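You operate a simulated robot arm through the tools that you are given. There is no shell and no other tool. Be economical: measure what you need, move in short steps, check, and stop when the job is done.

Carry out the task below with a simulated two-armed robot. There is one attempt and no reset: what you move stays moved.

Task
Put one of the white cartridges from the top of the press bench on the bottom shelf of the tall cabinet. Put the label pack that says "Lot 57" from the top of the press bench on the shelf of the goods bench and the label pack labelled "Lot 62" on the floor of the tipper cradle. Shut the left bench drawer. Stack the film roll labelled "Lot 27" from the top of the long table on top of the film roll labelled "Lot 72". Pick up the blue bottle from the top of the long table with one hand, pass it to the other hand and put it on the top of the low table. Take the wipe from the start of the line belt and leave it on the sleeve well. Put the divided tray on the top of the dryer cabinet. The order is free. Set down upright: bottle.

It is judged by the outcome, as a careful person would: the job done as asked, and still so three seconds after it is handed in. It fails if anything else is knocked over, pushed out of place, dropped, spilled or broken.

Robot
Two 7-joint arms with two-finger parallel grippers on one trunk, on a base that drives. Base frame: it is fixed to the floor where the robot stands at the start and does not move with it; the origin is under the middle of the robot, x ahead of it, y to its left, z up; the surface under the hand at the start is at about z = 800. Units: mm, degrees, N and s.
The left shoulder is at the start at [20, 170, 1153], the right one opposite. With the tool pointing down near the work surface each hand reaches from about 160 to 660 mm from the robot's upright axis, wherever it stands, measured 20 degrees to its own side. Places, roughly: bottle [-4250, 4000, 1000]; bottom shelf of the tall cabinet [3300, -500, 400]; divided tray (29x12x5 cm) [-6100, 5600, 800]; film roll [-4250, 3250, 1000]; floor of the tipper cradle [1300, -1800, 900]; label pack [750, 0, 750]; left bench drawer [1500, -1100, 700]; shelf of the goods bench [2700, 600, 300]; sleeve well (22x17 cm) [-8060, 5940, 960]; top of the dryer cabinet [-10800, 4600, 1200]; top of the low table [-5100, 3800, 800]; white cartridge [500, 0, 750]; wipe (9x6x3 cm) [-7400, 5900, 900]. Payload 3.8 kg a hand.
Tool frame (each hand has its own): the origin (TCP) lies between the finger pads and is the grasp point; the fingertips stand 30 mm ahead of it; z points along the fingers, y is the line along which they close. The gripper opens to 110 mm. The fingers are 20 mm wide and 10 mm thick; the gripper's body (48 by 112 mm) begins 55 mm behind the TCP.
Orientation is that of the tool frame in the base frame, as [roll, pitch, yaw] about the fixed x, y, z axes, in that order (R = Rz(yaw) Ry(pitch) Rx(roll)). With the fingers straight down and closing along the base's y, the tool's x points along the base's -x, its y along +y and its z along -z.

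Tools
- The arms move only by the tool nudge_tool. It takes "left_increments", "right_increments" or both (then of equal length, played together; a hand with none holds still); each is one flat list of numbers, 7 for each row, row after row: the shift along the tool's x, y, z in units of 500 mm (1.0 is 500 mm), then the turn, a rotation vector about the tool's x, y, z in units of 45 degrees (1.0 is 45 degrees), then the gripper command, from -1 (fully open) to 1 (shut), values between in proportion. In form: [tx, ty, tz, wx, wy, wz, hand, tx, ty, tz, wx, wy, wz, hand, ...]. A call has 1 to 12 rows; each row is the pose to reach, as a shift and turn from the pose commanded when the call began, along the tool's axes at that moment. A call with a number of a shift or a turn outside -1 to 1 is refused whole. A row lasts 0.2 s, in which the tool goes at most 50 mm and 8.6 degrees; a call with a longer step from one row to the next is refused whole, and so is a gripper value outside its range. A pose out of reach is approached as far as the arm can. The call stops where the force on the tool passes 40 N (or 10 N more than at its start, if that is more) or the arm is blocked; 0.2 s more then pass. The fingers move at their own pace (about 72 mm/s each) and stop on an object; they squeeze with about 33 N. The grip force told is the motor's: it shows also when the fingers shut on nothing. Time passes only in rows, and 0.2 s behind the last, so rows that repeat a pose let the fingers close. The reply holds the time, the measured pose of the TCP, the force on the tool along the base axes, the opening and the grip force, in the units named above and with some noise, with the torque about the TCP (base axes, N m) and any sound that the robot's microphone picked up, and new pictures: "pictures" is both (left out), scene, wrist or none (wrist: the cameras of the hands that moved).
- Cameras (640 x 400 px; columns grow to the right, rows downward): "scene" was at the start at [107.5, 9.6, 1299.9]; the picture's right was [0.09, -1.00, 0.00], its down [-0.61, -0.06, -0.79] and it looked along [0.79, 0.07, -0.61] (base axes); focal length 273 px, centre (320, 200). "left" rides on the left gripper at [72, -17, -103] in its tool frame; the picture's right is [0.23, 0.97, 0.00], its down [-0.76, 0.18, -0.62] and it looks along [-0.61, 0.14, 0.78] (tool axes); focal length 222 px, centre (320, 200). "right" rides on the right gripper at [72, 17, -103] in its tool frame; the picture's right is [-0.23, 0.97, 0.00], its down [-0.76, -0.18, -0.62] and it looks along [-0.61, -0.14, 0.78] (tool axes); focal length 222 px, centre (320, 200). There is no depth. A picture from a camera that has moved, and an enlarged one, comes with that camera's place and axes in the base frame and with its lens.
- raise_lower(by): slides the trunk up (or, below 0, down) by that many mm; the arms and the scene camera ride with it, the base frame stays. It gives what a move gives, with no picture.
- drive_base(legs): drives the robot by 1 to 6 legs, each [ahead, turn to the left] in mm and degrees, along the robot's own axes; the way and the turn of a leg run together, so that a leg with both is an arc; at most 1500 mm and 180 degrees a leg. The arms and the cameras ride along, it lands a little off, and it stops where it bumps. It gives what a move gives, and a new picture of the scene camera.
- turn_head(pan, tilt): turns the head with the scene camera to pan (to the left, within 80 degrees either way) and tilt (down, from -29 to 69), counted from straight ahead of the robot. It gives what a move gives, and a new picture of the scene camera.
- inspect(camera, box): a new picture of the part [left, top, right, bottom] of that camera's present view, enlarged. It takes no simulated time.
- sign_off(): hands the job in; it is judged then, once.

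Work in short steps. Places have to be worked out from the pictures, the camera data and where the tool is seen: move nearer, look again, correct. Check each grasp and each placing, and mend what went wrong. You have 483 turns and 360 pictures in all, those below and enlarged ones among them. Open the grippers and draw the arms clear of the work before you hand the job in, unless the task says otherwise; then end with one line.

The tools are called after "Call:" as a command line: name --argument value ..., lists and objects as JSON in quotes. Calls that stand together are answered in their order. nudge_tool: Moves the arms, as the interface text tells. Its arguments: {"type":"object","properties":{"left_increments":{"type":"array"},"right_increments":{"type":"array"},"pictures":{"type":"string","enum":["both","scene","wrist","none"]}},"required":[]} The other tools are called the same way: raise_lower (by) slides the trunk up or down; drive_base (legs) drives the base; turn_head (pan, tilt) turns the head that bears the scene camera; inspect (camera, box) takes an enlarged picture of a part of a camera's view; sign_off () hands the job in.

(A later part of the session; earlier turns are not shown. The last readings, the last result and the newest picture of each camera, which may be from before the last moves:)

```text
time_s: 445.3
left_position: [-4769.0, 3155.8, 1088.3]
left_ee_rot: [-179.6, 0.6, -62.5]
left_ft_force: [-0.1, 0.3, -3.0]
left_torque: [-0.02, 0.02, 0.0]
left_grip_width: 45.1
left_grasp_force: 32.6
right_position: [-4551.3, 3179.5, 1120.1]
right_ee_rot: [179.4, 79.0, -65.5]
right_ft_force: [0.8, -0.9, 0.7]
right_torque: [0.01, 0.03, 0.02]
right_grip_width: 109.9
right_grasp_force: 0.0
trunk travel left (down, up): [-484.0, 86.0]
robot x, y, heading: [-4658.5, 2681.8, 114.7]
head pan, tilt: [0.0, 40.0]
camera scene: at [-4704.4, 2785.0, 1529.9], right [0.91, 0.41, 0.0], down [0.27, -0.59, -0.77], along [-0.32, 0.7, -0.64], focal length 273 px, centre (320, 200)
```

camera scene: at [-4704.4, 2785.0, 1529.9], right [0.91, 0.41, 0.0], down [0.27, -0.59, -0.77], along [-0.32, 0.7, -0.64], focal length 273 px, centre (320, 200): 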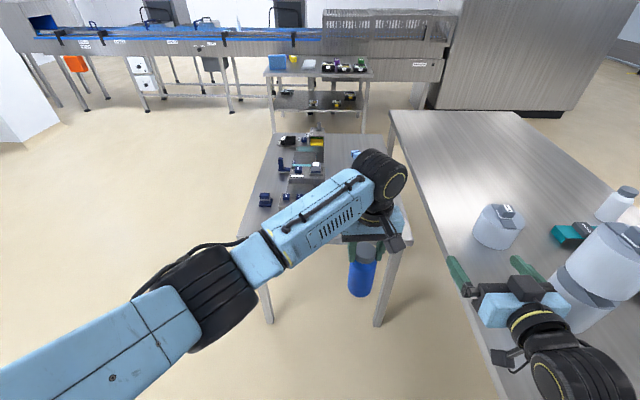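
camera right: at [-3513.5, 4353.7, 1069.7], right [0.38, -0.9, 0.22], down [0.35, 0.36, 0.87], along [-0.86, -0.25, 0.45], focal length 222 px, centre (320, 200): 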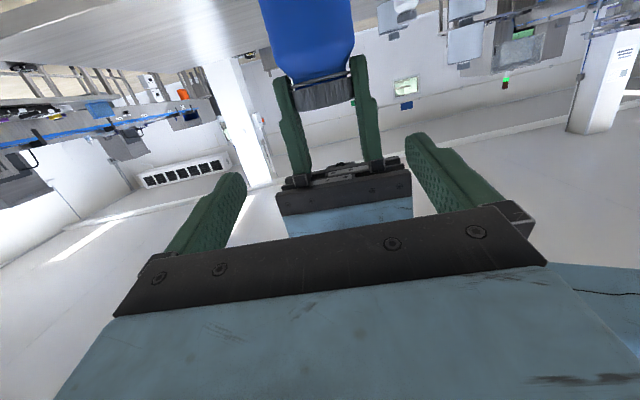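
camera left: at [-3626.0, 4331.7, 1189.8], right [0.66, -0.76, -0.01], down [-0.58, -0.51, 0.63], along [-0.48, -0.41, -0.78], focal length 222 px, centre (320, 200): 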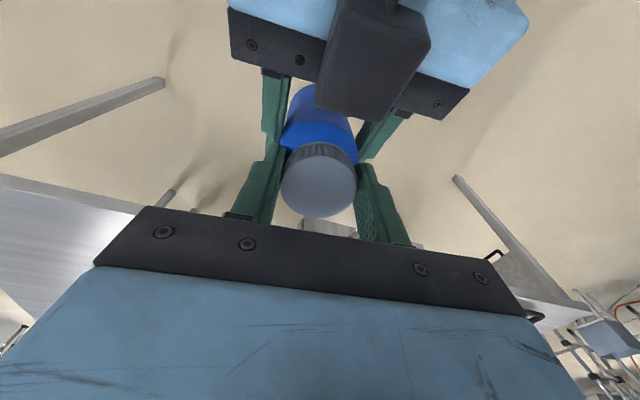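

The right side is close to the long table, so I back off, shift left, and re-approach the low table with more clearance.

Call:
drive_base --legs '[[-350, 0], [0, 30], [350, 0], [0, -46.5], [330, 0]]'

```text
time_s: 454.8
left_position: [-4812.0, 3381.9, 1088.8]
left_ee_rot: [-179.7, 0.5, -79.5]
left_ft_force: [-0.4, 0.3, -3.2]
left_torque: [-0.03, -0.03, -0.03]
left_grip_width: 45.1
left_grasp_force: 32.8
right_position: [-4595.1, 3340.8, 1120.5]
right_ee_rot: [179.4, 79.0, -82.3]
right_ft_force: [-0.1, 0.7, -0.2]
right_torque: [0.01, -0.02, 0.01]
right_grip_width: 109.9
right_grasp_force: 0.1
trunk travel left (down, up): [-484.0, 86.0]
robot x, y, heading: [-4844.4, 2901.5, 97.5]
head pan, tilt: [0.0, 40.0]
camera scene: at [-4858.1, 3008.7, 1529.9], right [0.99, 0.13, 0.0], down [0.08, -0.64, -0.77], along [-0.1, 0.76, -0.64], focal length 273 px, centre (320, 200)
```

scene: 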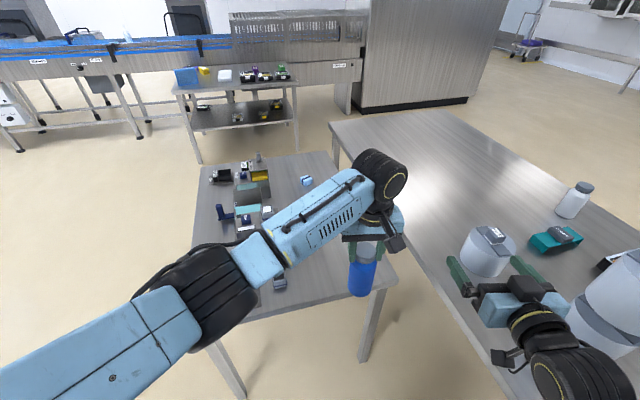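

Free area on the low table near (-4850,3620). I drive 150 mm closer.

Call:
drive_base --legs '[[150, 0]]'

Call:
inspect --camera "left" --box '[0, 0, 640, 400]'

```text
time_s: 456.2
left_position: [-4831.9, 3527.4, 1088.1]
left_ee_rot: [-179.7, 0.5, -79.3]
left_ft_force: [-0.1, 0.0, -3.0]
left_torque: [-0.01, 0.01, 0.01]
left_grip_width: 45.0
left_grasp_force: 32.6
right_position: [-4616.1, 3487.8, 1120.3]
right_ee_rot: [179.4, 79.0, -82.4]
right_ft_force: [-0.1, 0.4, 0.3]
right_torque: [0.01, 0.04, 0.01]
right_grip_width: 110.2
right_grasp_force: 0.0
trunk travel left (down, up): [-484.0, 86.0]
robot x, y, heading: [-4860.7, 3049.1, 97.7]
head pan, tilt: [0.0, 40.0]
camera scene: at [-4877.7, 3155.9, 1529.9], right [0.99, 0.13, 0.0], down [0.09, -0.64, -0.77], along [-0.1, 0.76, -0.64], focal length 273 px, centre (320, 200)
```

scene: 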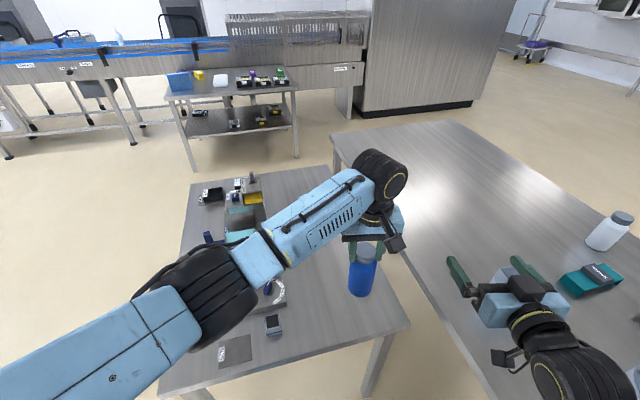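

```text
1.00 times, centred on (320, 200) of left (not enlarged: the box is as wide or as high as the picture)
camera zoom: at [-4801.9, 3459.7, 1189.8], right [-0.92, -0.4, -0.01], down [-0.32, 0.71, 0.63], along [-0.25, 0.58, -0.78], focal length 222 px, centre (320, 200)
```

zoom: 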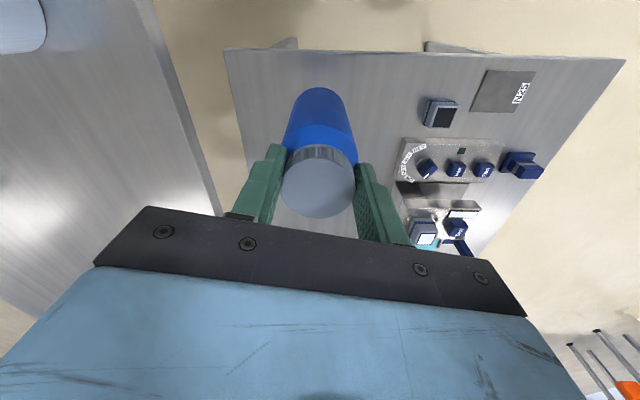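

The bottle is over the table's edge region; I move 95 mm farther in and lower toward the surface.

Call:
nudge_tool --left_increments '[-0.09, 0, 0, 0, 0, 0, 1, -0.18, 0, 0.01, 0, 0, 0, 1, -0.19, 0, 0.09, 0, 0, 0, 1, -0.19, 0, 0.17, 0, 0, 0, 1, -0.19, 0, 0.25, 0, 0, 0, 1]'

```text
time_s: 457.4
left_position: [-4871.9, 3577.5, 994.1]
left_ee_rot: [-179.5, 0.7, -79.5]
left_ft_force: [0.9, 0.5, -2.2]
left_torque: [-0.02, 0.01, 0.0]
left_grip_width: 44.9
left_grasp_force: 32.8
left hand out of reach, approached as far as the arm can: row 2, 3, 4, 5
right_position: [-4616.0, 3487.8, 1120.3]
right_ee_rot: [179.4, 79.0, -82.3]
right_ft_force: [0.0, 0.6, 0.1]
right_torque: [-0.03, -0.01, 0.01]
right_grip_width: 109.9
right_grasp_force: 0.0
trunk travel left (down, up): [-484.0, 86.0]
robot x, y, heading: [-4862.5, 3043.4, 97.8]
head pan, tilt: [0.0, 40.0]
camera scene: at [-4878.1, 3154.5, 1530.0], right [0.99, 0.13, 0.0], down [0.09, -0.64, -0.77], along [-0.1, 0.76, -0.64], focal length 273 px, centre (320, 200)
camera left: at [-4841.8, 3509.1, 1095.9], right [-0.92, -0.4, -0.01], down [-0.32, 0.71, 0.63], along [-0.25, 0.58, -0.78], focal length 222 px, centre (320, 200)
```

scene: 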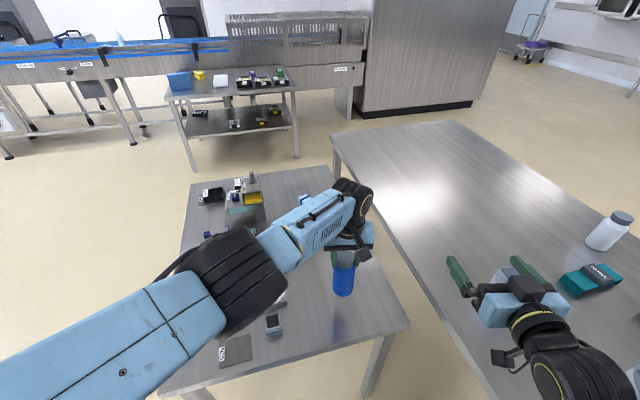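
left: 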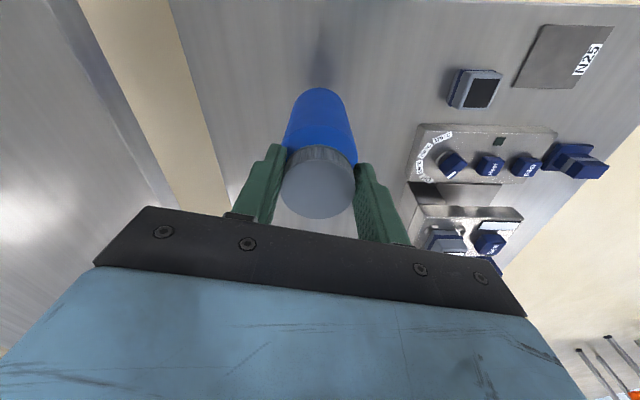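

It's 105 mm inside the edge, over clear surface; the arm ran out of reach because the trunk is high. I lower the trunk 55 mm, then finish with small steps.

Call:
raise_lower --by -55

Call:
nudge_tool --left_increments '[0, 0, 0.01, 0, 0, 0, 1, 0, 0, 0.02, 0, 0, 0, 1, 0, 0, 0.03, 0, 0, 0, 1, 0, 0, 0.04, 0, 0, 0, 1, 0, 0, 0.05, 0, 0, 0, 1, 0, 0, 0.06, 0, 0, 0, 1, 0, 0, 0.07, 0, 0, 0, 1, 0, 0, 0.08, 0, 0, 0, 1, 0, 0, 0.09, 0, 0, 0, 1]'

```text
time_s: 458.3
left_position: [-4872.3, 3578.2, 937.6]
left_ee_rot: [-179.6, 0.5, -79.3]
left_ft_force: [0.9, 0.4, -3.4]
left_torque: [-0.03, -0.01, 0.0]
left_grip_width: 44.6
left_grasp_force: 32.6
right_position: [-4615.9, 3485.9, 1065.5]
right_ee_rot: [179.4, 79.0, -82.4]
right_ft_force: [-0.9, 0.5, 0.0]
right_torque: [-0.02, -0.01, -0.02]
right_grip_width: 110.0
right_grasp_force: 0.0
trunk travel left (down, up): [-429.0, 141.0]
robot x, y, heading: [-4865.7, 3047.9, 97.5]
head pan, tilt: [0.0, 40.0]
```

```text
time_s: 460.3
left_position: [-4880.1, 3574.0, 914.0]
left_ee_rot: [-180.0, 0.7, -78.8]
left_ft_force: [0.8, 0.9, -2.3]
left_torque: [-0.04, 0.01, -0.04]
left_grip_width: 45.0
left_grasp_force: 32.9
left hand out of reach, approached as far as the arm can: row 2, 3, 4, 5, 6, 7, 8, 9
right_position: [-4614.7, 3487.0, 1066.4]
right_ee_rot: [179.4, 79.0, -82.4]
right_ft_force: [0.2, -0.6, 0.8]
right_torque: [0.0, 0.0, 0.01]
right_grip_width: 109.8
right_grasp_force: 0.1
trunk travel left (down, up): [-429.0, 141.0]
robot x, y, heading: [-4862.7, 3047.9, 97.7]
head pan, tilt: [0.0, 40.0]
camera scene: at [-4877.7, 3154.8, 1474.9], right [0.99, 0.13, 0.0], down [0.09, -0.64, -0.77], along [-0.1, 0.76, -0.64], focal length 273 px, centre (320, 200)
camera left: at [-4848.8, 3504.8, 1016.6], right [-0.91, -0.41, 0.0], down [-0.32, 0.71, 0.63], along [-0.26, 0.58, -0.78], focal length 222 px, centre (320, 200)
```

scene: 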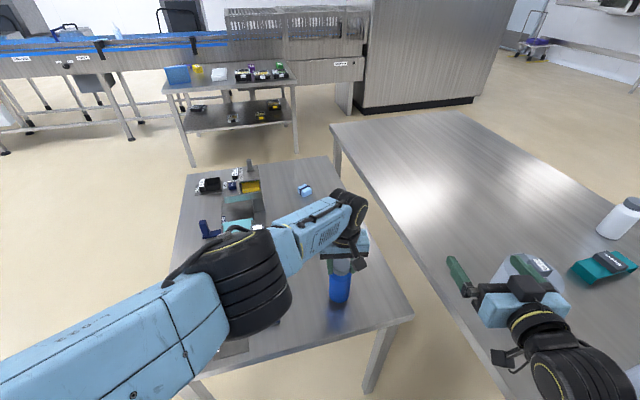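
left: 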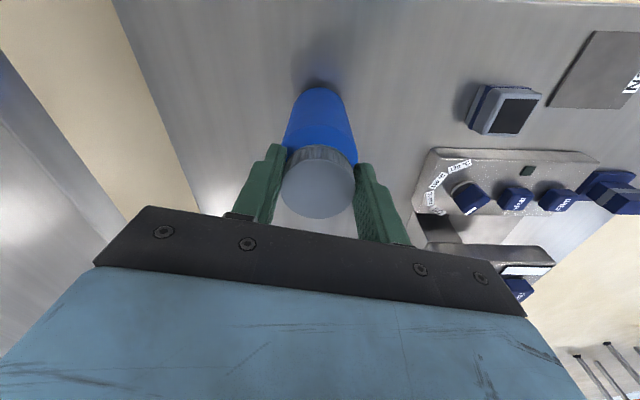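

The right hand is near the third roll's airspace, so I raise it first, then lower the trunk until the bottle touches.

Call:
nudge_tool --right_increments '[-0.07, 0, -0.014, 0, 0, 0, -1, -0.15, 0, -0.028, 0, 0, 0, -1, -0.22, 0, -0.042, 0, 0, 0, -1, -0.29, 0, -0.057, 0, 0, 0, -1]' --pictures "none"

Call:
raise_lower --by -15

Call:
inspect --camera "left" --box '[200, 40, 440, 230]'

```text
time_s: 461.3
left_position: [-4880.1, 3573.7, 913.7]
left_ee_rot: [-179.9, 0.6, -78.8]
left_ft_force: [-0.4, 0.1, -2.4]
left_torque: [-0.04, -0.03, 0.03]
left_grip_width: 45.0
left_grasp_force: 33.3
right_position: [-4610.4, 3511.0, 1202.1]
right_ee_rot: [179.2, 79.0, -82.4]
right_ft_force: [-0.2, 0.1, -0.7]
right_torque: [-0.02, 0.01, 0.02]
right_grip_width: 110.0
right_grasp_force: 0.0
right hand out of reach, approached as far as the arm can: row 3, 4
trunk travel left (down, up): [-429.0, 141.0]
robot x, y, heading: [-4865.4, 3047.9, 97.5]
head pan, tilt: [0.0, 40.0]
```

```text
time_s: 462.0
left_position: [-4880.2, 3572.6, 899.8]
left_ee_rot: [-179.8, 0.6, -78.9]
left_ft_force: [1.0, 0.3, -3.0]
left_torque: [-0.02, -0.01, -0.02]
left_grip_width: 45.0
left_grasp_force: 33.3
right_position: [-4609.4, 3510.9, 1187.4]
right_ee_rot: [179.5, 79.0, -82.3]
right_ft_force: [0.0, 0.0, -0.4]
right_torque: [0.01, -0.01, 0.04]
right_grip_width: 109.8
right_grasp_force: 0.1
trunk travel left (down, up): [-414.0, 156.0]
robot x, y, heading: [-4865.2, 3053.2, 97.5]
head pan, tilt: [0.0, 40.0]
```

```text
2.11 times, centred on (320, 135) of left
camera zoom: at [-4849.0, 3504.4, 1001.3], right [-0.91, -0.41, 0.0], down [-0.32, 0.71, 0.63], along [-0.26, 0.58, -0.78], focal length 468 px, centre (320, 337)
```

zoom: 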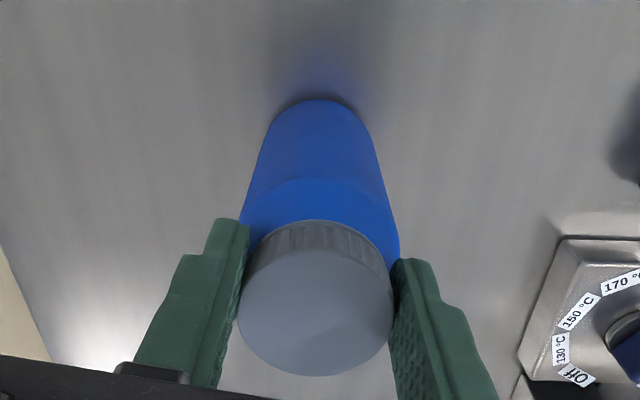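

Reflection suggests only a few mm to go. I lower the trunk in small decrements, watching the force.

Call:
raise_lower --by -8

Call:
raise_lower --by -6

```text
time_s: 462.5
left_position: [-4879.1, 3573.7, 894.7]
left_ee_rot: [-179.9, 0.9, -79.0]
left_ft_force: [-2.1, 0.0, 23.9]
left_torque: [0.05, 0.52, -0.17]
left_grip_width: 44.8
left_grasp_force: 32.9
right_position: [-4610.3, 3510.6, 1178.5]
right_ee_rot: [179.6, 79.2, -82.3]
right_ft_force: [-0.7, -0.6, 1.1]
right_torque: [-0.01, -0.02, 0.0]
right_grip_width: 110.0
right_grasp_force: 0.0
trunk travel left (down, up): [-406.0, 164.0]
robot x, y, heading: [-4866.9, 3048.2, 97.6]
head pan, tilt: [0.0, 40.0]
```

```text
time_s: 463.0
left_position: [-4880.2, 3574.9, 889.8]
left_ee_rot: [-180.0, 0.9, -78.9]
left_ft_force: [0.5, -1.5, 14.0]
left_torque: [-0.68, 0.02, 0.06]
left_grip_width: 44.9
left_grasp_force: 33.1
right_position: [-4609.8, 3508.8, 1173.5]
right_ee_rot: [179.2, 79.1, -82.5]
right_ft_force: [-0.4, 0.4, -0.4]
right_torque: [-0.01, 0.01, 0.04]
right_grip_width: 110.1
right_grasp_force: 0.1
trunk travel left (down, up): [-401.0, 169.0]
robot x, y, heading: [-4866.9, 3047.0, 97.5]
head pan, tilt: [0.0, 40.0]
stopped: the force on the tool passed its limit at 50 N (the readings are from after the stop); the commanded pose is now the measured one
```

Bottle is on the table (14 N contact). I open gently and lift the hand straight up.

Call:
nudge_tool --left_increments '[0, 0, 0, 0, 0, 0, 0.1, 0, 0, 0, 0, 0, 0, -0.1, 0, 0, 0, 0, 0, 0, -0.4, 0, 0, -0.02, 0, 0, 0, -0.6, 0, 0, -0.09, 0, 0, 0, -0.6, 0, 0, -0.17, 0, 0, 0, -0.6]'

```text
time_s: 464.4
left_position: [-4879.3, 3571.0, 974.7]
left_ee_rot: [-179.9, 0.9, -79.0]
left_ft_force: [-0.5, -0.1, 0.1]
left_torque: [-0.03, -0.01, 0.03]
left_grip_width: 88.1
left_grasp_force: 0.0
right_position: [-4609.7, 3511.5, 1173.2]
right_ee_rot: [179.4, 78.9, -82.4]
right_ft_force: [0.0, 0.3, -0.5]
right_torque: [0.04, 0.0, -0.03]
right_grip_width: 110.1
right_grasp_force: 0.0
trunk travel left (down, up): [-401.0, 169.0]
robot x, y, heading: [-4861.5, 3046.2, 97.9]
head pan, tilt: [0.0, 40.0]
camera scene: at [-4877.8, 3154.3, 1446.7], right [0.99, 0.13, 0.0], down [0.09, -0.64, -0.77], along [-0.1, 0.76, -0.64], focal length 273 px, centre (320, 200)
camera left: at [-4847.8, 3503.4, 1076.4], right [-0.91, -0.41, -0.01], down [-0.32, 0.7, 0.63], along [-0.26, 0.58, -0.77], focal length 222 px, centre (320, 200)
```

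scene: 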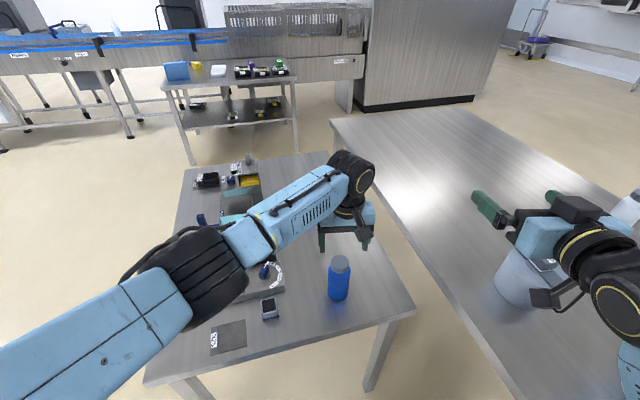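
left: 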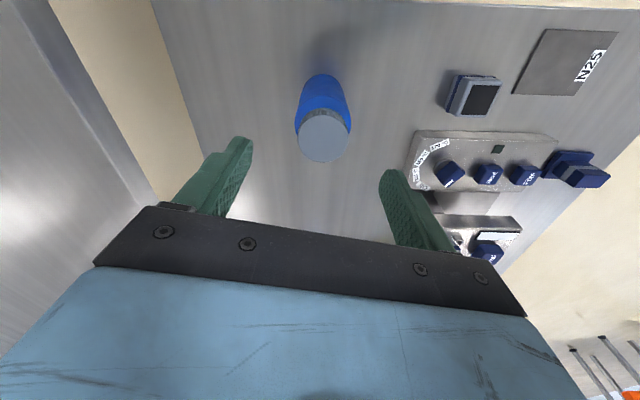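

The bottle stands upright on the low table. I raise the trunk, back off, and drive round toward the small cart ahead where the divided tray should be.

Call:
raise_lower --by 100

Call:
drive_base --legs '[[-450, 0], [0, 62], [1100, 0], [0, -67], [1000, 0]]'

Call:
turn_head --pan 0 --tilt 25

```text
time_s: 465.7
left_position: [-4878.2, 3573.1, 1074.1]
left_ee_rot: [-179.8, 0.9, -79.0]
left_ft_force: [0.2, 0.6, 0.0]
left_torque: [-0.03, 0.02, -0.01]
left_grip_width: 87.8
left_grasp_force: 0.1
right_position: [-4609.7, 3511.5, 1273.3]
right_ee_rot: [179.4, 79.1, -82.4]
right_ft_force: [-0.2, 0.0, 0.0]
right_torque: [-0.02, 0.0, -0.02]
right_grip_width: 110.0
right_grasp_force: 0.1
trunk travel left (down, up): [-501.0, 69.0]
robot x, y, heading: [-4864.5, 3047.3, 97.5]
head pan, tilt: [0.0, 40.0]
```

```text
time_s: 484.2
left_position: [-5875.8, 4509.4, 1074.3]
left_ee_rot: [-179.9, 0.8, -83.6]
left_ft_force: [0.7, 0.1, -0.1]
left_torque: [-0.02, -0.02, 0.01]
left_grip_width: 88.0
left_grasp_force: 0.1
right_position: [-5612.3, 4426.8, 1273.6]
right_ee_rot: [179.3, 79.0, -87.0]
right_ft_force: [0.0, 0.8, 0.3]
right_torque: [-0.01, -0.04, -0.01]
right_grip_width: 109.8
right_grasp_force: 0.1
trunk travel left (down, up): [-501.0, 69.0]
robot x, y, heading: [-5903.4, 3984.7, 92.9]
head pan, tilt: [0.0, 40.0]
camera scene: at [-5908.0, 4093.6, 1546.7], right [1.0, 0.05, 0.0], down [0.03, -0.64, -0.77], along [-0.04, 0.76, -0.64], focal length 273 px, centre (320, 200)
```

scene: 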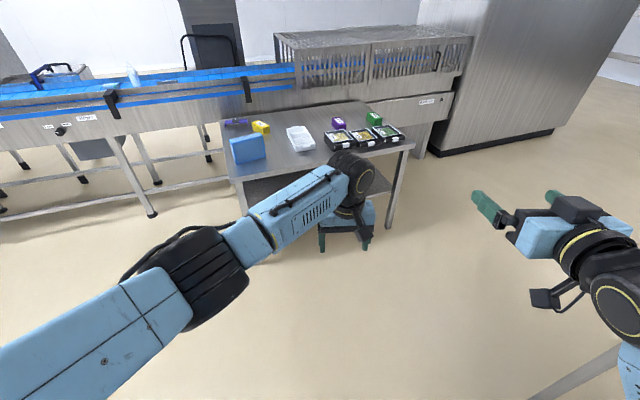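

```text
time_s: 484.9
left_position: [-5875.1, 4510.6, 1074.2]
left_ee_rot: [-180.0, 0.9, -83.7]
left_ft_force: [0.6, -0.4, -0.6]
left_torque: [-0.01, -0.01, 0.01]
left_grip_width: 88.1
left_grasp_force: 0.1
right_position: [-5612.2, 4426.0, 1273.3]
right_ee_rot: [179.4, 79.0, -87.0]
right_ft_force: [-0.2, 0.4, 0.4]
right_torque: [-0.03, 0.0, 0.0]
right_grip_width: 110.1
right_grasp_force: 0.0
trunk travel left (down, up): [-501.0, 69.0]
robot x, y, heading: [-5899.9, 3986.0, 92.8]
head pan, tilt: [0.0, 25.0]
camera scene: at [-5908.4, 4100.4, 1570.0], right [1.0, 0.05, 0.0], down [0.02, -0.42, -0.91], along [-0.05, 0.9, -0.42], focal length 273 px, centre (320, 200)
```

scene: 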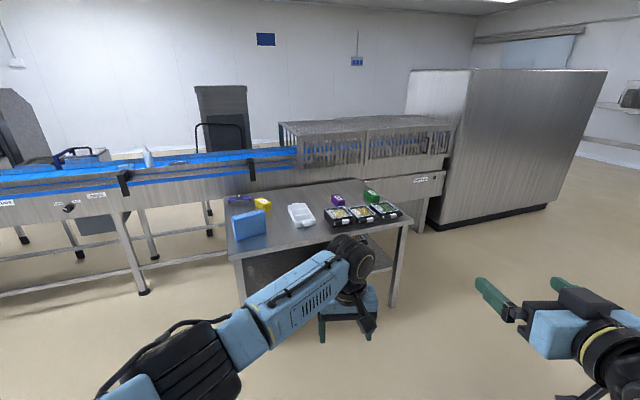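

Call:
inspect --camera "scene" --box '[200, 160, 420, 290]'

Call:
inspect --camera "scene" --box '[0, 70, 300, 240]'

```text
2.91 times, centred on (310, 225) of scene
camera zoom: at [-5908.4, 4100.4, 1570.0], right [1.0, 0.05, 0.0], down [0.02, -0.42, -0.91], along [-0.05, 0.9, -0.42], focal length 795 px, centre (349, 127)
```

zoom: 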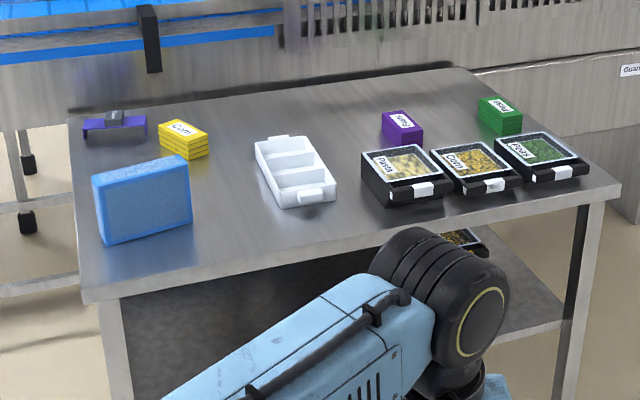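

```text
2.13 times, centred on (150, 155) of scene
camera zoom: at [-5908.4, 4100.4, 1570.0], right [1.0, 0.05, 0.0], down [0.02, -0.42, -0.91], along [-0.05, 0.9, -0.42], focal length 583 px, centre (683, 296)
```

zoom: 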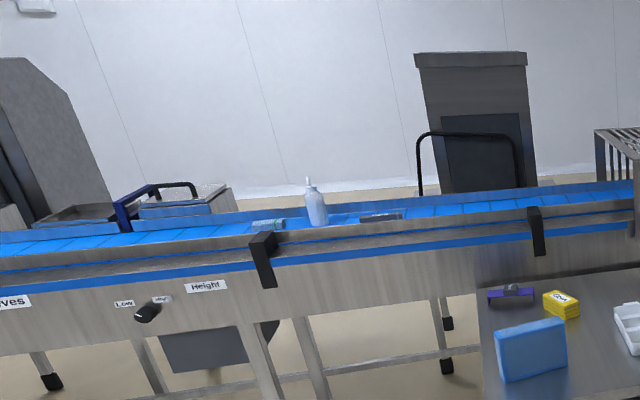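

The white three-compartment tray on the cart is the divided tray, its long axis along my 113° direction. I drive up to the cart facing that way.

Call:
drive_base --legs '[[0, -6], [860, 0], [0, 26.5]]'

Call:
turn_head --pan 0 --tilt 45

```text
time_s: 491.4
left_position: [-6009.6, 5361.8, 1074.9]
left_ee_rot: [-180.0, 0.8, -63.5]
left_ft_force: [-0.6, 0.2, 0.3]
left_torque: [0.01, -0.01, -0.04]
left_grip_width: 88.2
left_grasp_force: 0.1
right_position: [-5733.7, 5373.6, 1274.5]
right_ee_rot: [179.5, 79.1, -66.6]
right_ft_force: [-0.3, 0.1, -0.4]
right_torque: [0.0, 0.03, 0.05]
right_grip_width: 110.0
right_grasp_force: 0.1
trunk travel left (down, up): [-501.0, 69.0]
robot x, y, heading: [-5856.8, 4860.9, 113.0]
head pan, tilt: [0.0, 25.0]
camera scene: at [-5900.0, 4964.7, 1570.0], right [0.92, 0.39, 0.0], down [0.17, -0.39, -0.91], along [-0.36, 0.83, -0.42], focal length 273 px, centre (320, 200)
```

scene: 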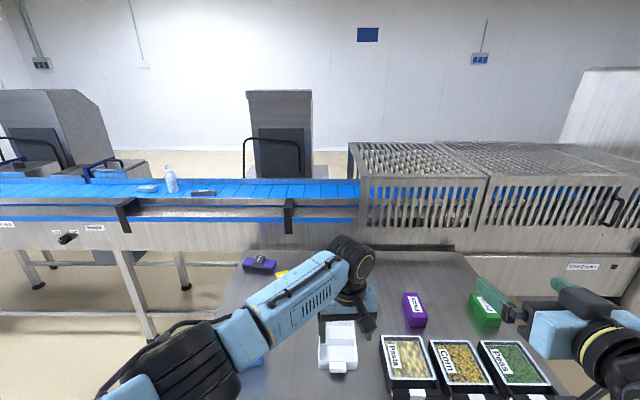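

```text
time_s: 492.2
left_position: [-6010.6, 5360.3, 1073.8]
left_ee_rot: [-179.9, 0.9, -63.5]
left_ft_force: [-0.4, 0.8, 0.2]
left_torque: [-0.02, 0.04, 0.0]
left_grip_width: 88.2
left_grasp_force: 0.1
right_position: [-5734.2, 5372.5, 1274.4]
right_ee_rot: [179.4, 78.9, -66.7]
right_ft_force: [0.6, -0.1, 0.5]
right_torque: [-0.02, 0.01, -0.01]
right_grip_width: 110.1
right_grasp_force: 0.1
trunk travel left (down, up): [-501.0, 69.0]
robot x, y, heading: [-5859.9, 4858.2, 113.2]
head pan, tilt: [0.0, 45.0]
camera scene: at [-5895.3, 4954.7, 1539.5], right [0.92, 0.39, 0.0], down [0.28, -0.65, -0.71], along [-0.28, 0.65, -0.71], focal length 273 px, centre (320, 200)
```

scene: 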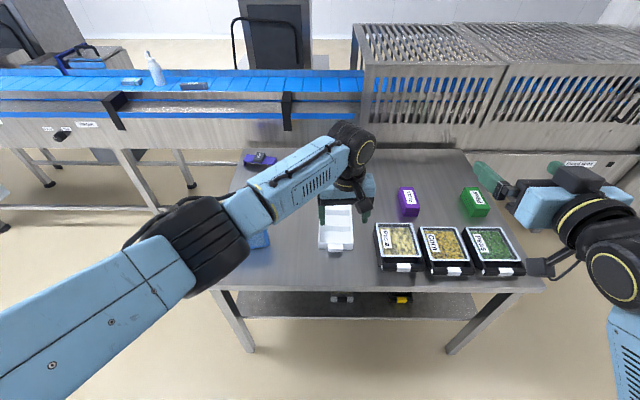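

I drive 170 mm closer and lower the trunk 180 mm, then look with the left wrist camera over the tray's left wall.

Call:
drive_base --legs '[[170, 0]]'

Call:
raise_lower --by -130

Call:
nudge_tool --left_increments '[-0.018, 0.056, 0, 0, 0, 0, -0.3, -0.036, 0.112, 0, 0, 0, 0, -0.1]'

```text
time_s: 493.7
left_position: [-6077.3, 5518.1, 1074.3]
left_ee_rot: [-180.0, 0.7, -63.5]
left_ft_force: [-0.6, 0.3, -0.6]
left_torque: [-0.04, 0.01, -0.02]
left_grip_width: 88.0
left_grasp_force: 0.0
right_position: [-5800.9, 5530.1, 1274.0]
right_ee_rot: [179.5, 79.0, -66.8]
right_ft_force: [1.0, 0.6, -0.8]
right_torque: [0.02, 0.0, -0.03]
right_grip_width: 109.8
right_grasp_force: 0.0
trunk travel left (down, up): [-501.0, 69.0]
robot x, y, heading: [-5922.7, 5013.0, 113.2]
head pan, tilt: [0.0, 45.0]
camera scene: at [-5962.3, 5111.2, 1539.4], right [0.92, 0.39, 0.0], down [0.28, -0.65, -0.71], along [-0.28, 0.65, -0.71], focal length 273 px, centre (320, 200)
```

scene: 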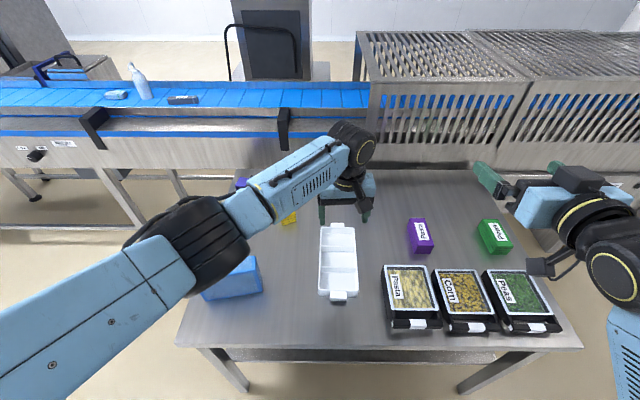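

```text
time_s: 495.3
left_position: [-6077.1, 5515.8, 944.5]
left_ee_rot: [-179.9, 0.9, -63.6]
left_ft_force: [-1.3, -0.4, 0.2]
left_torque: [-0.02, -0.02, 0.01]
left_grip_width: 87.9
left_grasp_force: 0.0
right_position: [-5801.8, 5527.7, 1143.7]
right_ee_rot: [179.3, 79.0, -66.8]
right_ft_force: [0.3, 0.3, 1.1]
right_torque: [-0.04, 0.02, 0.04]
right_grip_width: 110.3
right_grasp_force: 0.1
trunk travel left (down, up): [-371.0, 199.0]
robot x, y, heading: [-5920.6, 5014.2, 113.0]
head pan, tilt: [0.0, 45.0]
```

```text
time_s: 495.9
left_position: [-6135.2, 5507.1, 944.4]
left_ee_rot: [-180.0, 0.9, -63.5]
left_ft_force: [-0.5, 0.1, 0.1]
left_torque: [0.02, 0.03, 0.02]
left_grip_width: 60.5
left_grasp_force: 0.0
right_position: [-5801.5, 5528.5, 1144.1]
right_ee_rot: [179.5, 79.0, -66.7]
right_ft_force: [-0.6, 0.0, 0.1]
right_torque: [-0.02, 0.02, -0.01]
right_grip_width: 110.1
right_grasp_force: 0.0
trunk travel left (down, up): [-371.0, 199.0]
robot x, y, heading: [-5924.6, 5011.1, 113.0]
head pan, tilt: [0.0, 45.0]
camera scene: at [-5962.3, 5110.3, 1409.5], right [0.92, 0.39, 0.0], down [0.28, -0.65, -0.71], along [-0.28, 0.65, -0.71], focal length 273 px, centre (320, 200)
camera left: at [-6086.4, 5449.3, 1046.3], right [-0.77, -0.64, -0.01], down [-0.5, 0.59, 0.63], along [-0.4, 0.49, -0.77], focal length 222 px, centre (320, 200)
```

scene: 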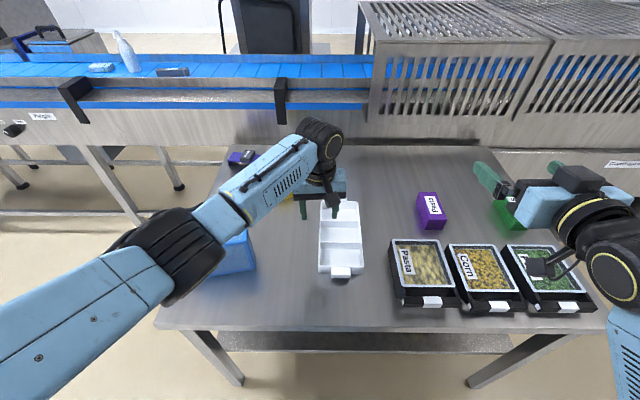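
left: 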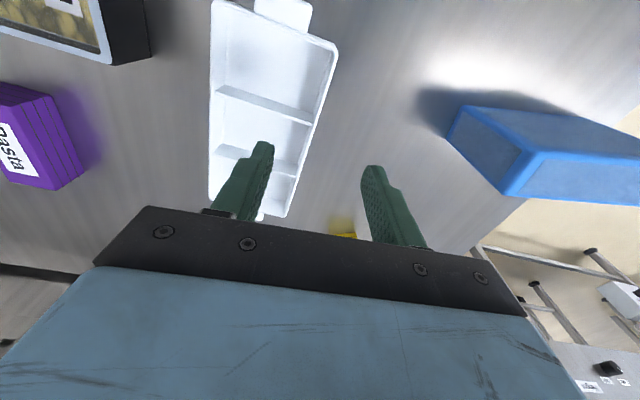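

The rim is lower than I thought (z≈755); the wall's middle is about 76 mm ahead. I lower the trunk 120 mm, advance, and check.

Call:
raise_lower --by -120

Call:
nudge_tool --left_increments '[-0.07, -0.006, 0, 0, 0, 0.035, -0.1, -0.14, -0.012, 0, 0, 0, 0.07, -0.1]' --pictures "wrist"

```text
time_s: 497.4
left_position: [-6135.2, 5506.6, 824.5]
left_ee_rot: [-179.9, 0.9, -63.5]
left_ft_force: [0.6, -0.8, 0.1]
left_torque: [0.03, 0.01, -0.01]
left_grip_width: 60.5
left_grasp_force: 0.0
right_position: [-5801.0, 5528.6, 1023.7]
right_ee_rot: [179.3, 79.1, -66.8]
right_ft_force: [0.2, -0.5, -0.2]
right_torque: [-0.01, -0.02, -0.01]
right_grip_width: 109.9
right_grasp_force: 0.0
trunk travel left (down, up): [-251.0, 319.0]
robot x, y, heading: [-5920.4, 5016.4, 113.0]
head pan, tilt: [0.0, 45.0]
```

```text
time_s: 498.0
left_position: [-6158.6, 5545.2, 830.8]
left_ee_rot: [-179.8, 1.0, -66.8]
left_ft_force: [-1.3, -0.5, 0.9]
left_torque: [-0.01, -0.04, 0.02]
left_grip_width: 60.6
left_grasp_force: 0.2
left hand out of reach, approached as far as the arm can: row 2
right_position: [-5804.9, 5528.9, 1024.2]
right_ee_rot: [180.0, 79.0, -66.1]
right_ft_force: [-0.2, -0.1, -0.2]
right_torque: [0.0, -0.02, -0.04]
right_grip_width: 110.1
right_grasp_force: 0.0
trunk travel left (down, up): [-251.0, 319.0]
robot x, y, heading: [-5924.2, 5012.8, 113.1]
head pan, tilt: [0.0, 45.0]
camera left: at [-6113.9, 5484.7, 932.6], right [-0.8, -0.59, -0.01], down [-0.46, 0.62, 0.64], along [-0.37, 0.52, -0.77], focal length 222 px, centre (320, 200)
```

left: 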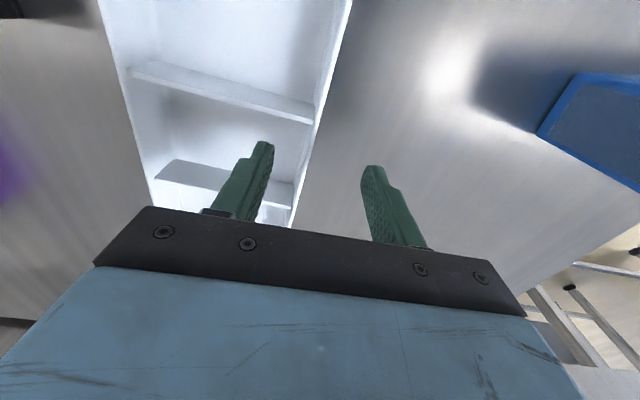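

The arm is at its reach limit and the inner finger would land on the near divider; I drive 45 mm forward so it enters the middle compartment.

Call:
drive_base --legs '[[45, 0]]'

Call:
nudge_tool --left_increments '[0, -0.01, 0.03, 0, 0, 0, -0.1, 0, -0.01, 0.06, 0, 0, 0, -0.1]' --pictures "wrist"

```text
time_s: 498.9
left_position: [-6173.6, 5588.3, 830.9]
left_ee_rot: [-180.0, 0.8, -66.6]
left_ft_force: [0.2, -0.9, -1.2]
left_torque: [-0.03, -0.01, -0.04]
left_grip_width: 60.4
left_grasp_force: 0.1
right_position: [-5819.7, 5571.1, 1022.5]
right_ee_rot: [179.4, 79.1, -66.8]
right_ft_force: [-0.2, 0.6, -0.5]
right_torque: [0.02, -0.01, 0.01]
right_grip_width: 110.0
right_grasp_force: 0.0
trunk travel left (down, up): [-251.0, 319.0]
robot x, y, heading: [-5938.9, 5055.1, 113.3]
head pan, tilt: [0.0, 45.0]
camera scene: at [-5980.1, 5153.1, 1289.3], right [0.92, 0.39, 0.0], down [0.28, -0.65, -0.71], along [-0.28, 0.65, -0.71], focal length 273 px, centre (320, 200)
```

scene: 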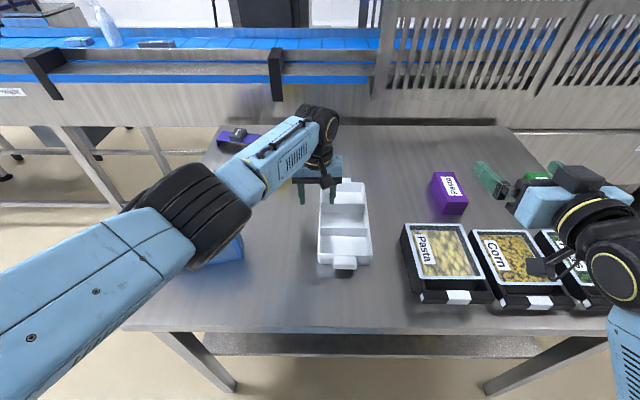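

```text
time_s: 499.5
left_position: [-6171.9, 5582.4, 802.0]
left_ee_rot: [-179.8, 0.8, -66.6]
left_ft_force: [0.0, -0.2, -0.2]
left_torque: [-0.01, 0.01, -0.06]
left_grip_width: 60.7
left_grasp_force: 0.1
left hand out of reach, approached as far as the arm can: row 2
right_position: [-5819.6, 5570.2, 1023.5]
right_ee_rot: [179.4, 79.0, -66.8]
right_ft_force: [-0.2, -0.2, 1.0]
right_torque: [-0.01, 0.0, 0.05]
right_grip_width: 110.2
right_grasp_force: 0.1
trunk travel left (down, up): [-251.0, 319.0]
robot x, y, heading: [-5938.8, 5055.5, 113.4]
head pan, tilt: [0.0, 45.0]
camera left: at [-6125.4, 5522.2, 903.2], right [-0.8, -0.6, 0.0], down [-0.46, 0.62, 0.64], along [-0.38, 0.51, -0.77], focal length 222 px, centre (320, 200)
```

left: 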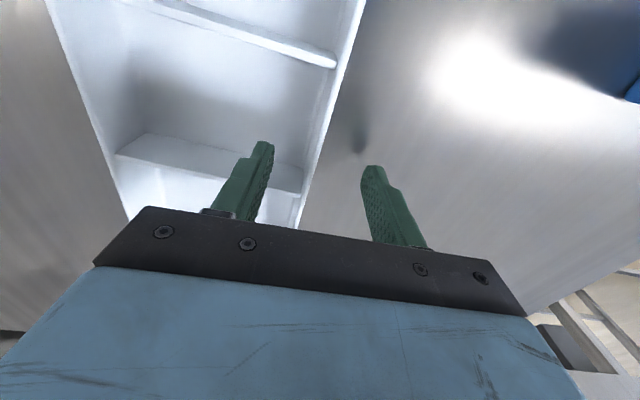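

The inner finger is over the middle compartment and the wall lies between the fingers. I lower the trunk to insert the fingers astride the wall.

Call:
raise_lower --by -40

Call:
inspect --camera "left" --box '[100, 0, 500, 250]'

```text
time_s: 500.1
left_position: [-6169.7, 5587.6, 784.4]
left_ee_rot: [-179.6, 1.5, -66.9]
left_ft_force: [-0.5, -5.4, 15.5]
left_torque: [-0.14, -0.52, -0.18]
left_grip_width: 59.6
left_grasp_force: 0.1
right_position: [-5819.2, 5569.4, 996.0]
right_ee_rot: [179.4, 78.9, -66.8]
right_ft_force: [0.9, -0.1, 0.5]
right_torque: [0.0, 0.0, -0.02]
right_grip_width: 110.0
right_grasp_force: 0.2
trunk travel left (down, up): [-223.0, 347.0]
robot x, y, heading: [-5941.0, 5057.1, 113.6]
head pan, tilt: [0.0, 45.0]
stopped: the force on the tool passed its limit at 56 N (the readings are from after the stop); the commanded pose is now the measured one
```

```text
1.60 times, centred on (300, 125) of left
camera zoom: at [-6124.4, 5526.0, 884.7], right [-0.81, -0.59, -0.01], down [-0.46, 0.61, 0.64], along [-0.37, 0.53, -0.77], focal length 355 px, centre (352, 320)
```

zoom: 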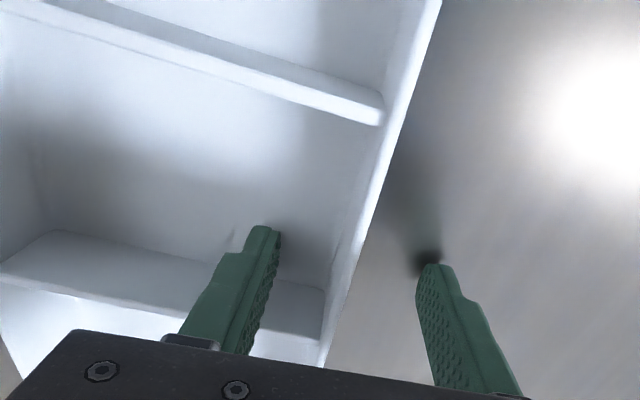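

The fingertips already reach the bottom (surface ≈754). I raise 6 mm to relieve contact and close on the wall.

Call:
raise_lower --by 7

Call:
nudge_tool --left_increments '[0, 0, 0, 0, 0, 0, 0.4, 0, 0, 0, 0, 0, 0, 1, 0, 0, 0, 0, 0, 0, 1, 0, 0, 0, 0, 0, 0, 1]' --pictures "wrist"

```text
time_s: 500.6
left_position: [-6169.7, 5586.7, 788.4]
left_ee_rot: [-179.7, 1.4, -66.8]
left_ft_force: [0.0, 0.7, 0.1]
left_torque: [-0.02, 0.02, 0.02]
left_grip_width: 60.3
left_grasp_force: 0.1
right_position: [-5820.1, 5570.4, 1003.3]
right_ee_rot: [179.4, 78.9, -66.7]
right_ft_force: [0.0, -0.9, 0.0]
right_torque: [-0.01, 0.0, -0.02]
right_grip_width: 110.3
right_grasp_force: 0.0
trunk travel left (down, up): [-230.0, 340.0]
robot x, y, heading: [-5941.0, 5057.6, 113.1]
head pan, tilt: [0.0, 45.0]
```

```text
time_s: 501.6
left_position: [-6169.5, 5588.2, 788.6]
left_ee_rot: [-179.6, 1.6, -66.8]
left_ft_force: [1.3, -0.5, 0.2]
left_torque: [0.03, 0.13, 0.01]
left_grip_width: 4.0
left_grasp_force: 32.7
right_position: [-5819.2, 5571.8, 1003.1]
right_ee_rot: [179.4, 79.0, -66.9]
right_ft_force: [-0.2, 0.4, 0.4]
right_torque: [0.02, 0.01, 0.02]
right_grip_width: 110.1
right_grasp_force: 0.0
trunk travel left (down, up): [-230.0, 340.0]
robot x, y, heading: [-5940.8, 5056.1, 113.1]
head pan, tilt: [0.0, 45.0]
camera left: at [-6124.4, 5525.4, 889.8], right [-0.81, -0.59, -0.01], down [-0.46, 0.61, 0.64], along [-0.37, 0.52, -0.77], focal length 222 px, centre (320, 200)
```

left: 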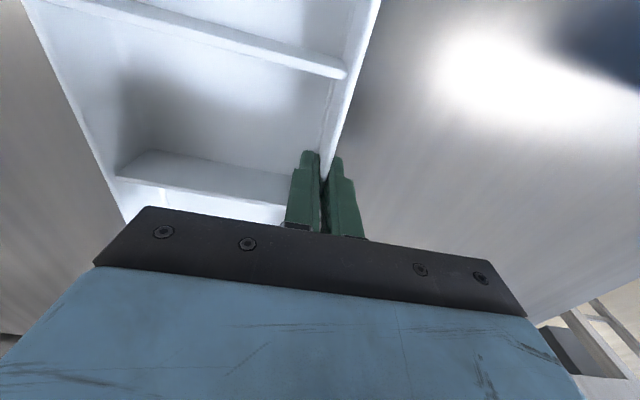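

Wall gripped (4 mm). I lift with the trunk by 250 mm and check the tray hangs level.

Call:
raise_lower --by 250

Call:
drive_base --legs '[[-600, 0]]'

```text
time_s: 504.2
left_position: [-6169.9, 5587.7, 1038.0]
left_ee_rot: [-179.7, 1.6, -66.8]
left_ft_force: [0.8, 0.2, -1.8]
left_torque: [-0.01, 0.13, 0.0]
left_grip_width: 3.5
left_grasp_force: 33.2
right_position: [-5819.4, 5571.0, 1252.6]
right_ee_rot: [179.4, 79.0, -66.8]
right_ft_force: [0.6, 0.8, 0.0]
right_torque: [-0.01, -0.02, 0.01]
right_grip_width: 109.9
right_grasp_force: 0.1
trunk travel left (down, up): [-480.0, 90.0]
robot x, y, heading: [-5940.9, 5051.3, 113.0]
head pan, tilt: [0.0, 45.0]
```

```text
time_s: 507.6
left_position: [-5932.5, 5031.0, 1038.1]
left_ee_rot: [-179.6, 1.5, -66.7]
left_ft_force: [0.1, 0.3, -2.8]
left_torque: [-0.01, 0.15, -0.01]
left_grip_width: 3.8
left_grasp_force: 33.4
right_position: [-5581.3, 5012.3, 1253.3]
right_ee_rot: [179.5, 79.0, -66.7]
right_ft_force: [-0.7, 0.1, 0.7]
right_torque: [-0.02, -0.02, -0.02]
right_grip_width: 110.1
right_grasp_force: 0.0
trunk travel left (down, up): [-480.0, 90.0]
robot x, y, heading: [-5701.8, 4500.9, 113.2]
head pan, tilt: [0.0, 45.0]
camera scene: at [-5741.3, 4595.2, 1518.8], right [0.92, 0.39, 0.0], down [0.28, -0.65, -0.71], along [-0.28, 0.65, -0.71], focal length 273 px, centre (320, 200)
```

scene: 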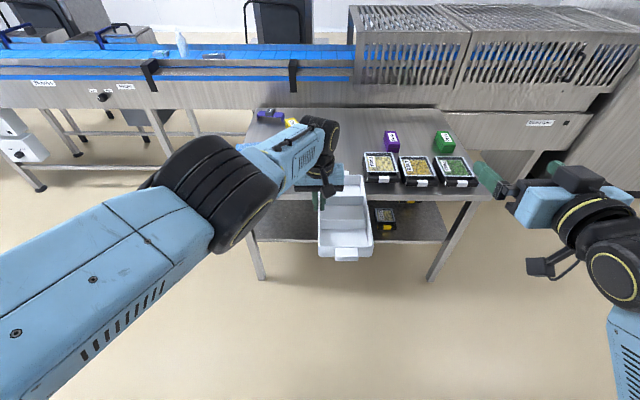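

The tray is level and secure. I turn toward the dryer (heading ~180°) and look along the route.

Call:
drive_base --legs '[[0, 67]]'

Call:
turn_head --pan 0 --tilt 10

```text
time_s: 510.9
left_position: [-6280.8, 4499.4, 1037.9]
left_ee_rot: [-179.6, 1.4, 0.0]
left_ft_force: [0.1, 0.4, -1.6]
left_torque: [-0.13, 0.05, 0.01]
left_grip_width: 3.7
left_grasp_force: 32.9
right_position: [-6125.7, 4814.2, 1252.7]
right_ee_rot: [179.5, 79.0, 0.0]
right_ft_force: [0.5, 0.6, 0.2]
right_torque: [0.01, 0.0, 0.01]
right_grip_width: 110.0
right_grasp_force: 0.0
trunk travel left (down, up): [-480.0, 90.0]
robot x, y, heading: [-5700.6, 4498.4, 180.0]
head pan, tilt: [0.0, 45.0]
camera scene: at [-5803.6, 4501.4, 1518.8], right [0.0, 1.0, 0.0], down [0.71, 0.0, -0.71], along [-0.71, 0.0, -0.71], focal length 273 px, centre (320, 200)
```

scene: 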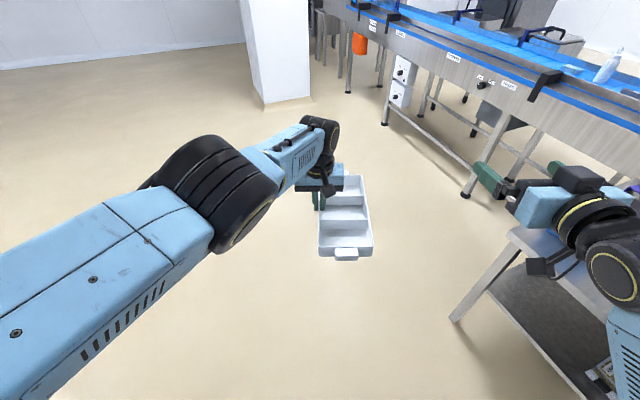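

```text
time_s: 512.0
left_position: [-6280.9, 4498.9, 1038.9]
left_ee_rot: [-179.6, 1.5, -0.1]
left_ft_force: [-0.3, 0.7, -2.0]
left_torque: [-0.13, 0.05, 0.01]
left_grip_width: 3.8
left_grasp_force: 32.7
right_position: [-6126.7, 4813.4, 1252.5]
right_ee_rot: [179.6, 79.1, 0.0]
right_ft_force: [-0.7, -0.3, -0.3]
right_torque: [0.02, 0.0, 0.0]
right_grip_width: 110.0
right_grasp_force: 0.2
trunk travel left (down, up): [-480.0, 90.0]
robot x, y, heading: [-5702.2, 4502.0, 179.8]
head pan, tilt: [0.0, 10.0]
camera scene: at [-5815.3, 4501.5, 1573.6], right [0.0, 1.0, 0.0], down [0.17, 0.0, -0.98], along [-0.98, 0.0, -0.17], focal length 273 px, centre (320, 200)
```

scene: 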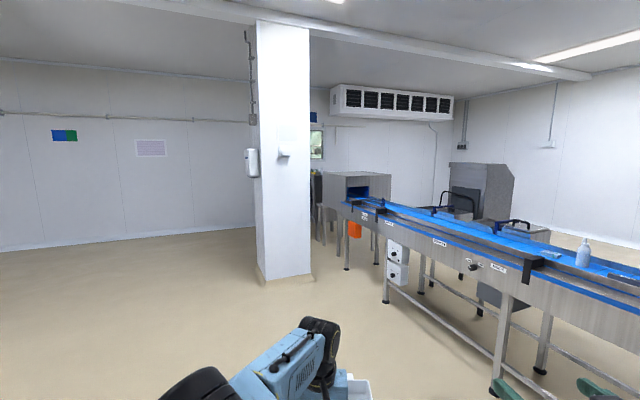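

The dryer is behind the pillar; I'll pass the pillar on its left side. I drive diagonally to about (-9000, 2950) and look.

Call:
drive_base --legs '[[0, 25], [1500, 0], [1500, 0], [600, 0], [0, -55]]'

```text
time_s: 533.2
left_position: [-9470.5, 3230.0, 1039.3]
left_ee_rot: [-179.6, 1.5, -28.8]
left_ft_force: [-0.4, -0.1, -1.9]
left_torque: [-0.1, 0.06, 0.02]
left_grip_width: 3.7
left_grasp_force: 32.6
right_position: [-9183.9, 3433.2, 1253.7]
right_ee_rot: [179.3, 79.1, -28.8]
right_ft_force: [-0.3, 0.2, -0.6]
right_torque: [-0.03, 0.04, 0.0]
right_grip_width: 110.1
right_grasp_force: 0.1
trunk travel left (down, up): [-480.0, 90.0]
robot x, y, heading: [-8963.8, 2956.5, 151.3]
head pan, tilt: [0.0, 10.0]
camera scene: at [-9061.9, 3010.0, 1573.7], right [0.48, 0.88, 0.0], down [0.15, -0.08, -0.98], along [-0.86, 0.47, -0.17], focal length 273 px, centre (320, 200)
```

scene: 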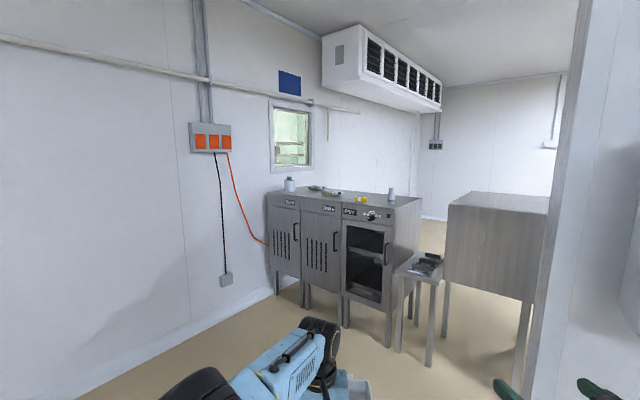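

The cabinet row is visible; I zoom to find the "Dryer" label.

Call:
inspect --camera "scene" --box '[250, 160, 450, 300]'

```text
2.86 times, centred on (350, 230) of scene
camera zoom: at [-9061.9, 3010.0, 1573.7], right [0.48, 0.88, 0.0], down [0.15, -0.08, -0.98], along [-0.86, 0.47, -0.17], focal length 780 px, centre (234, 114)
```

zoom: 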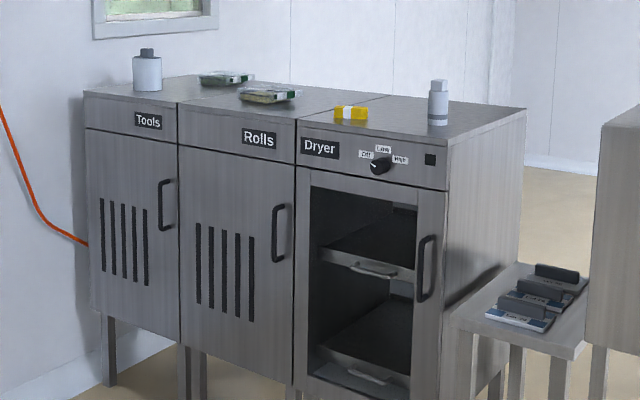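

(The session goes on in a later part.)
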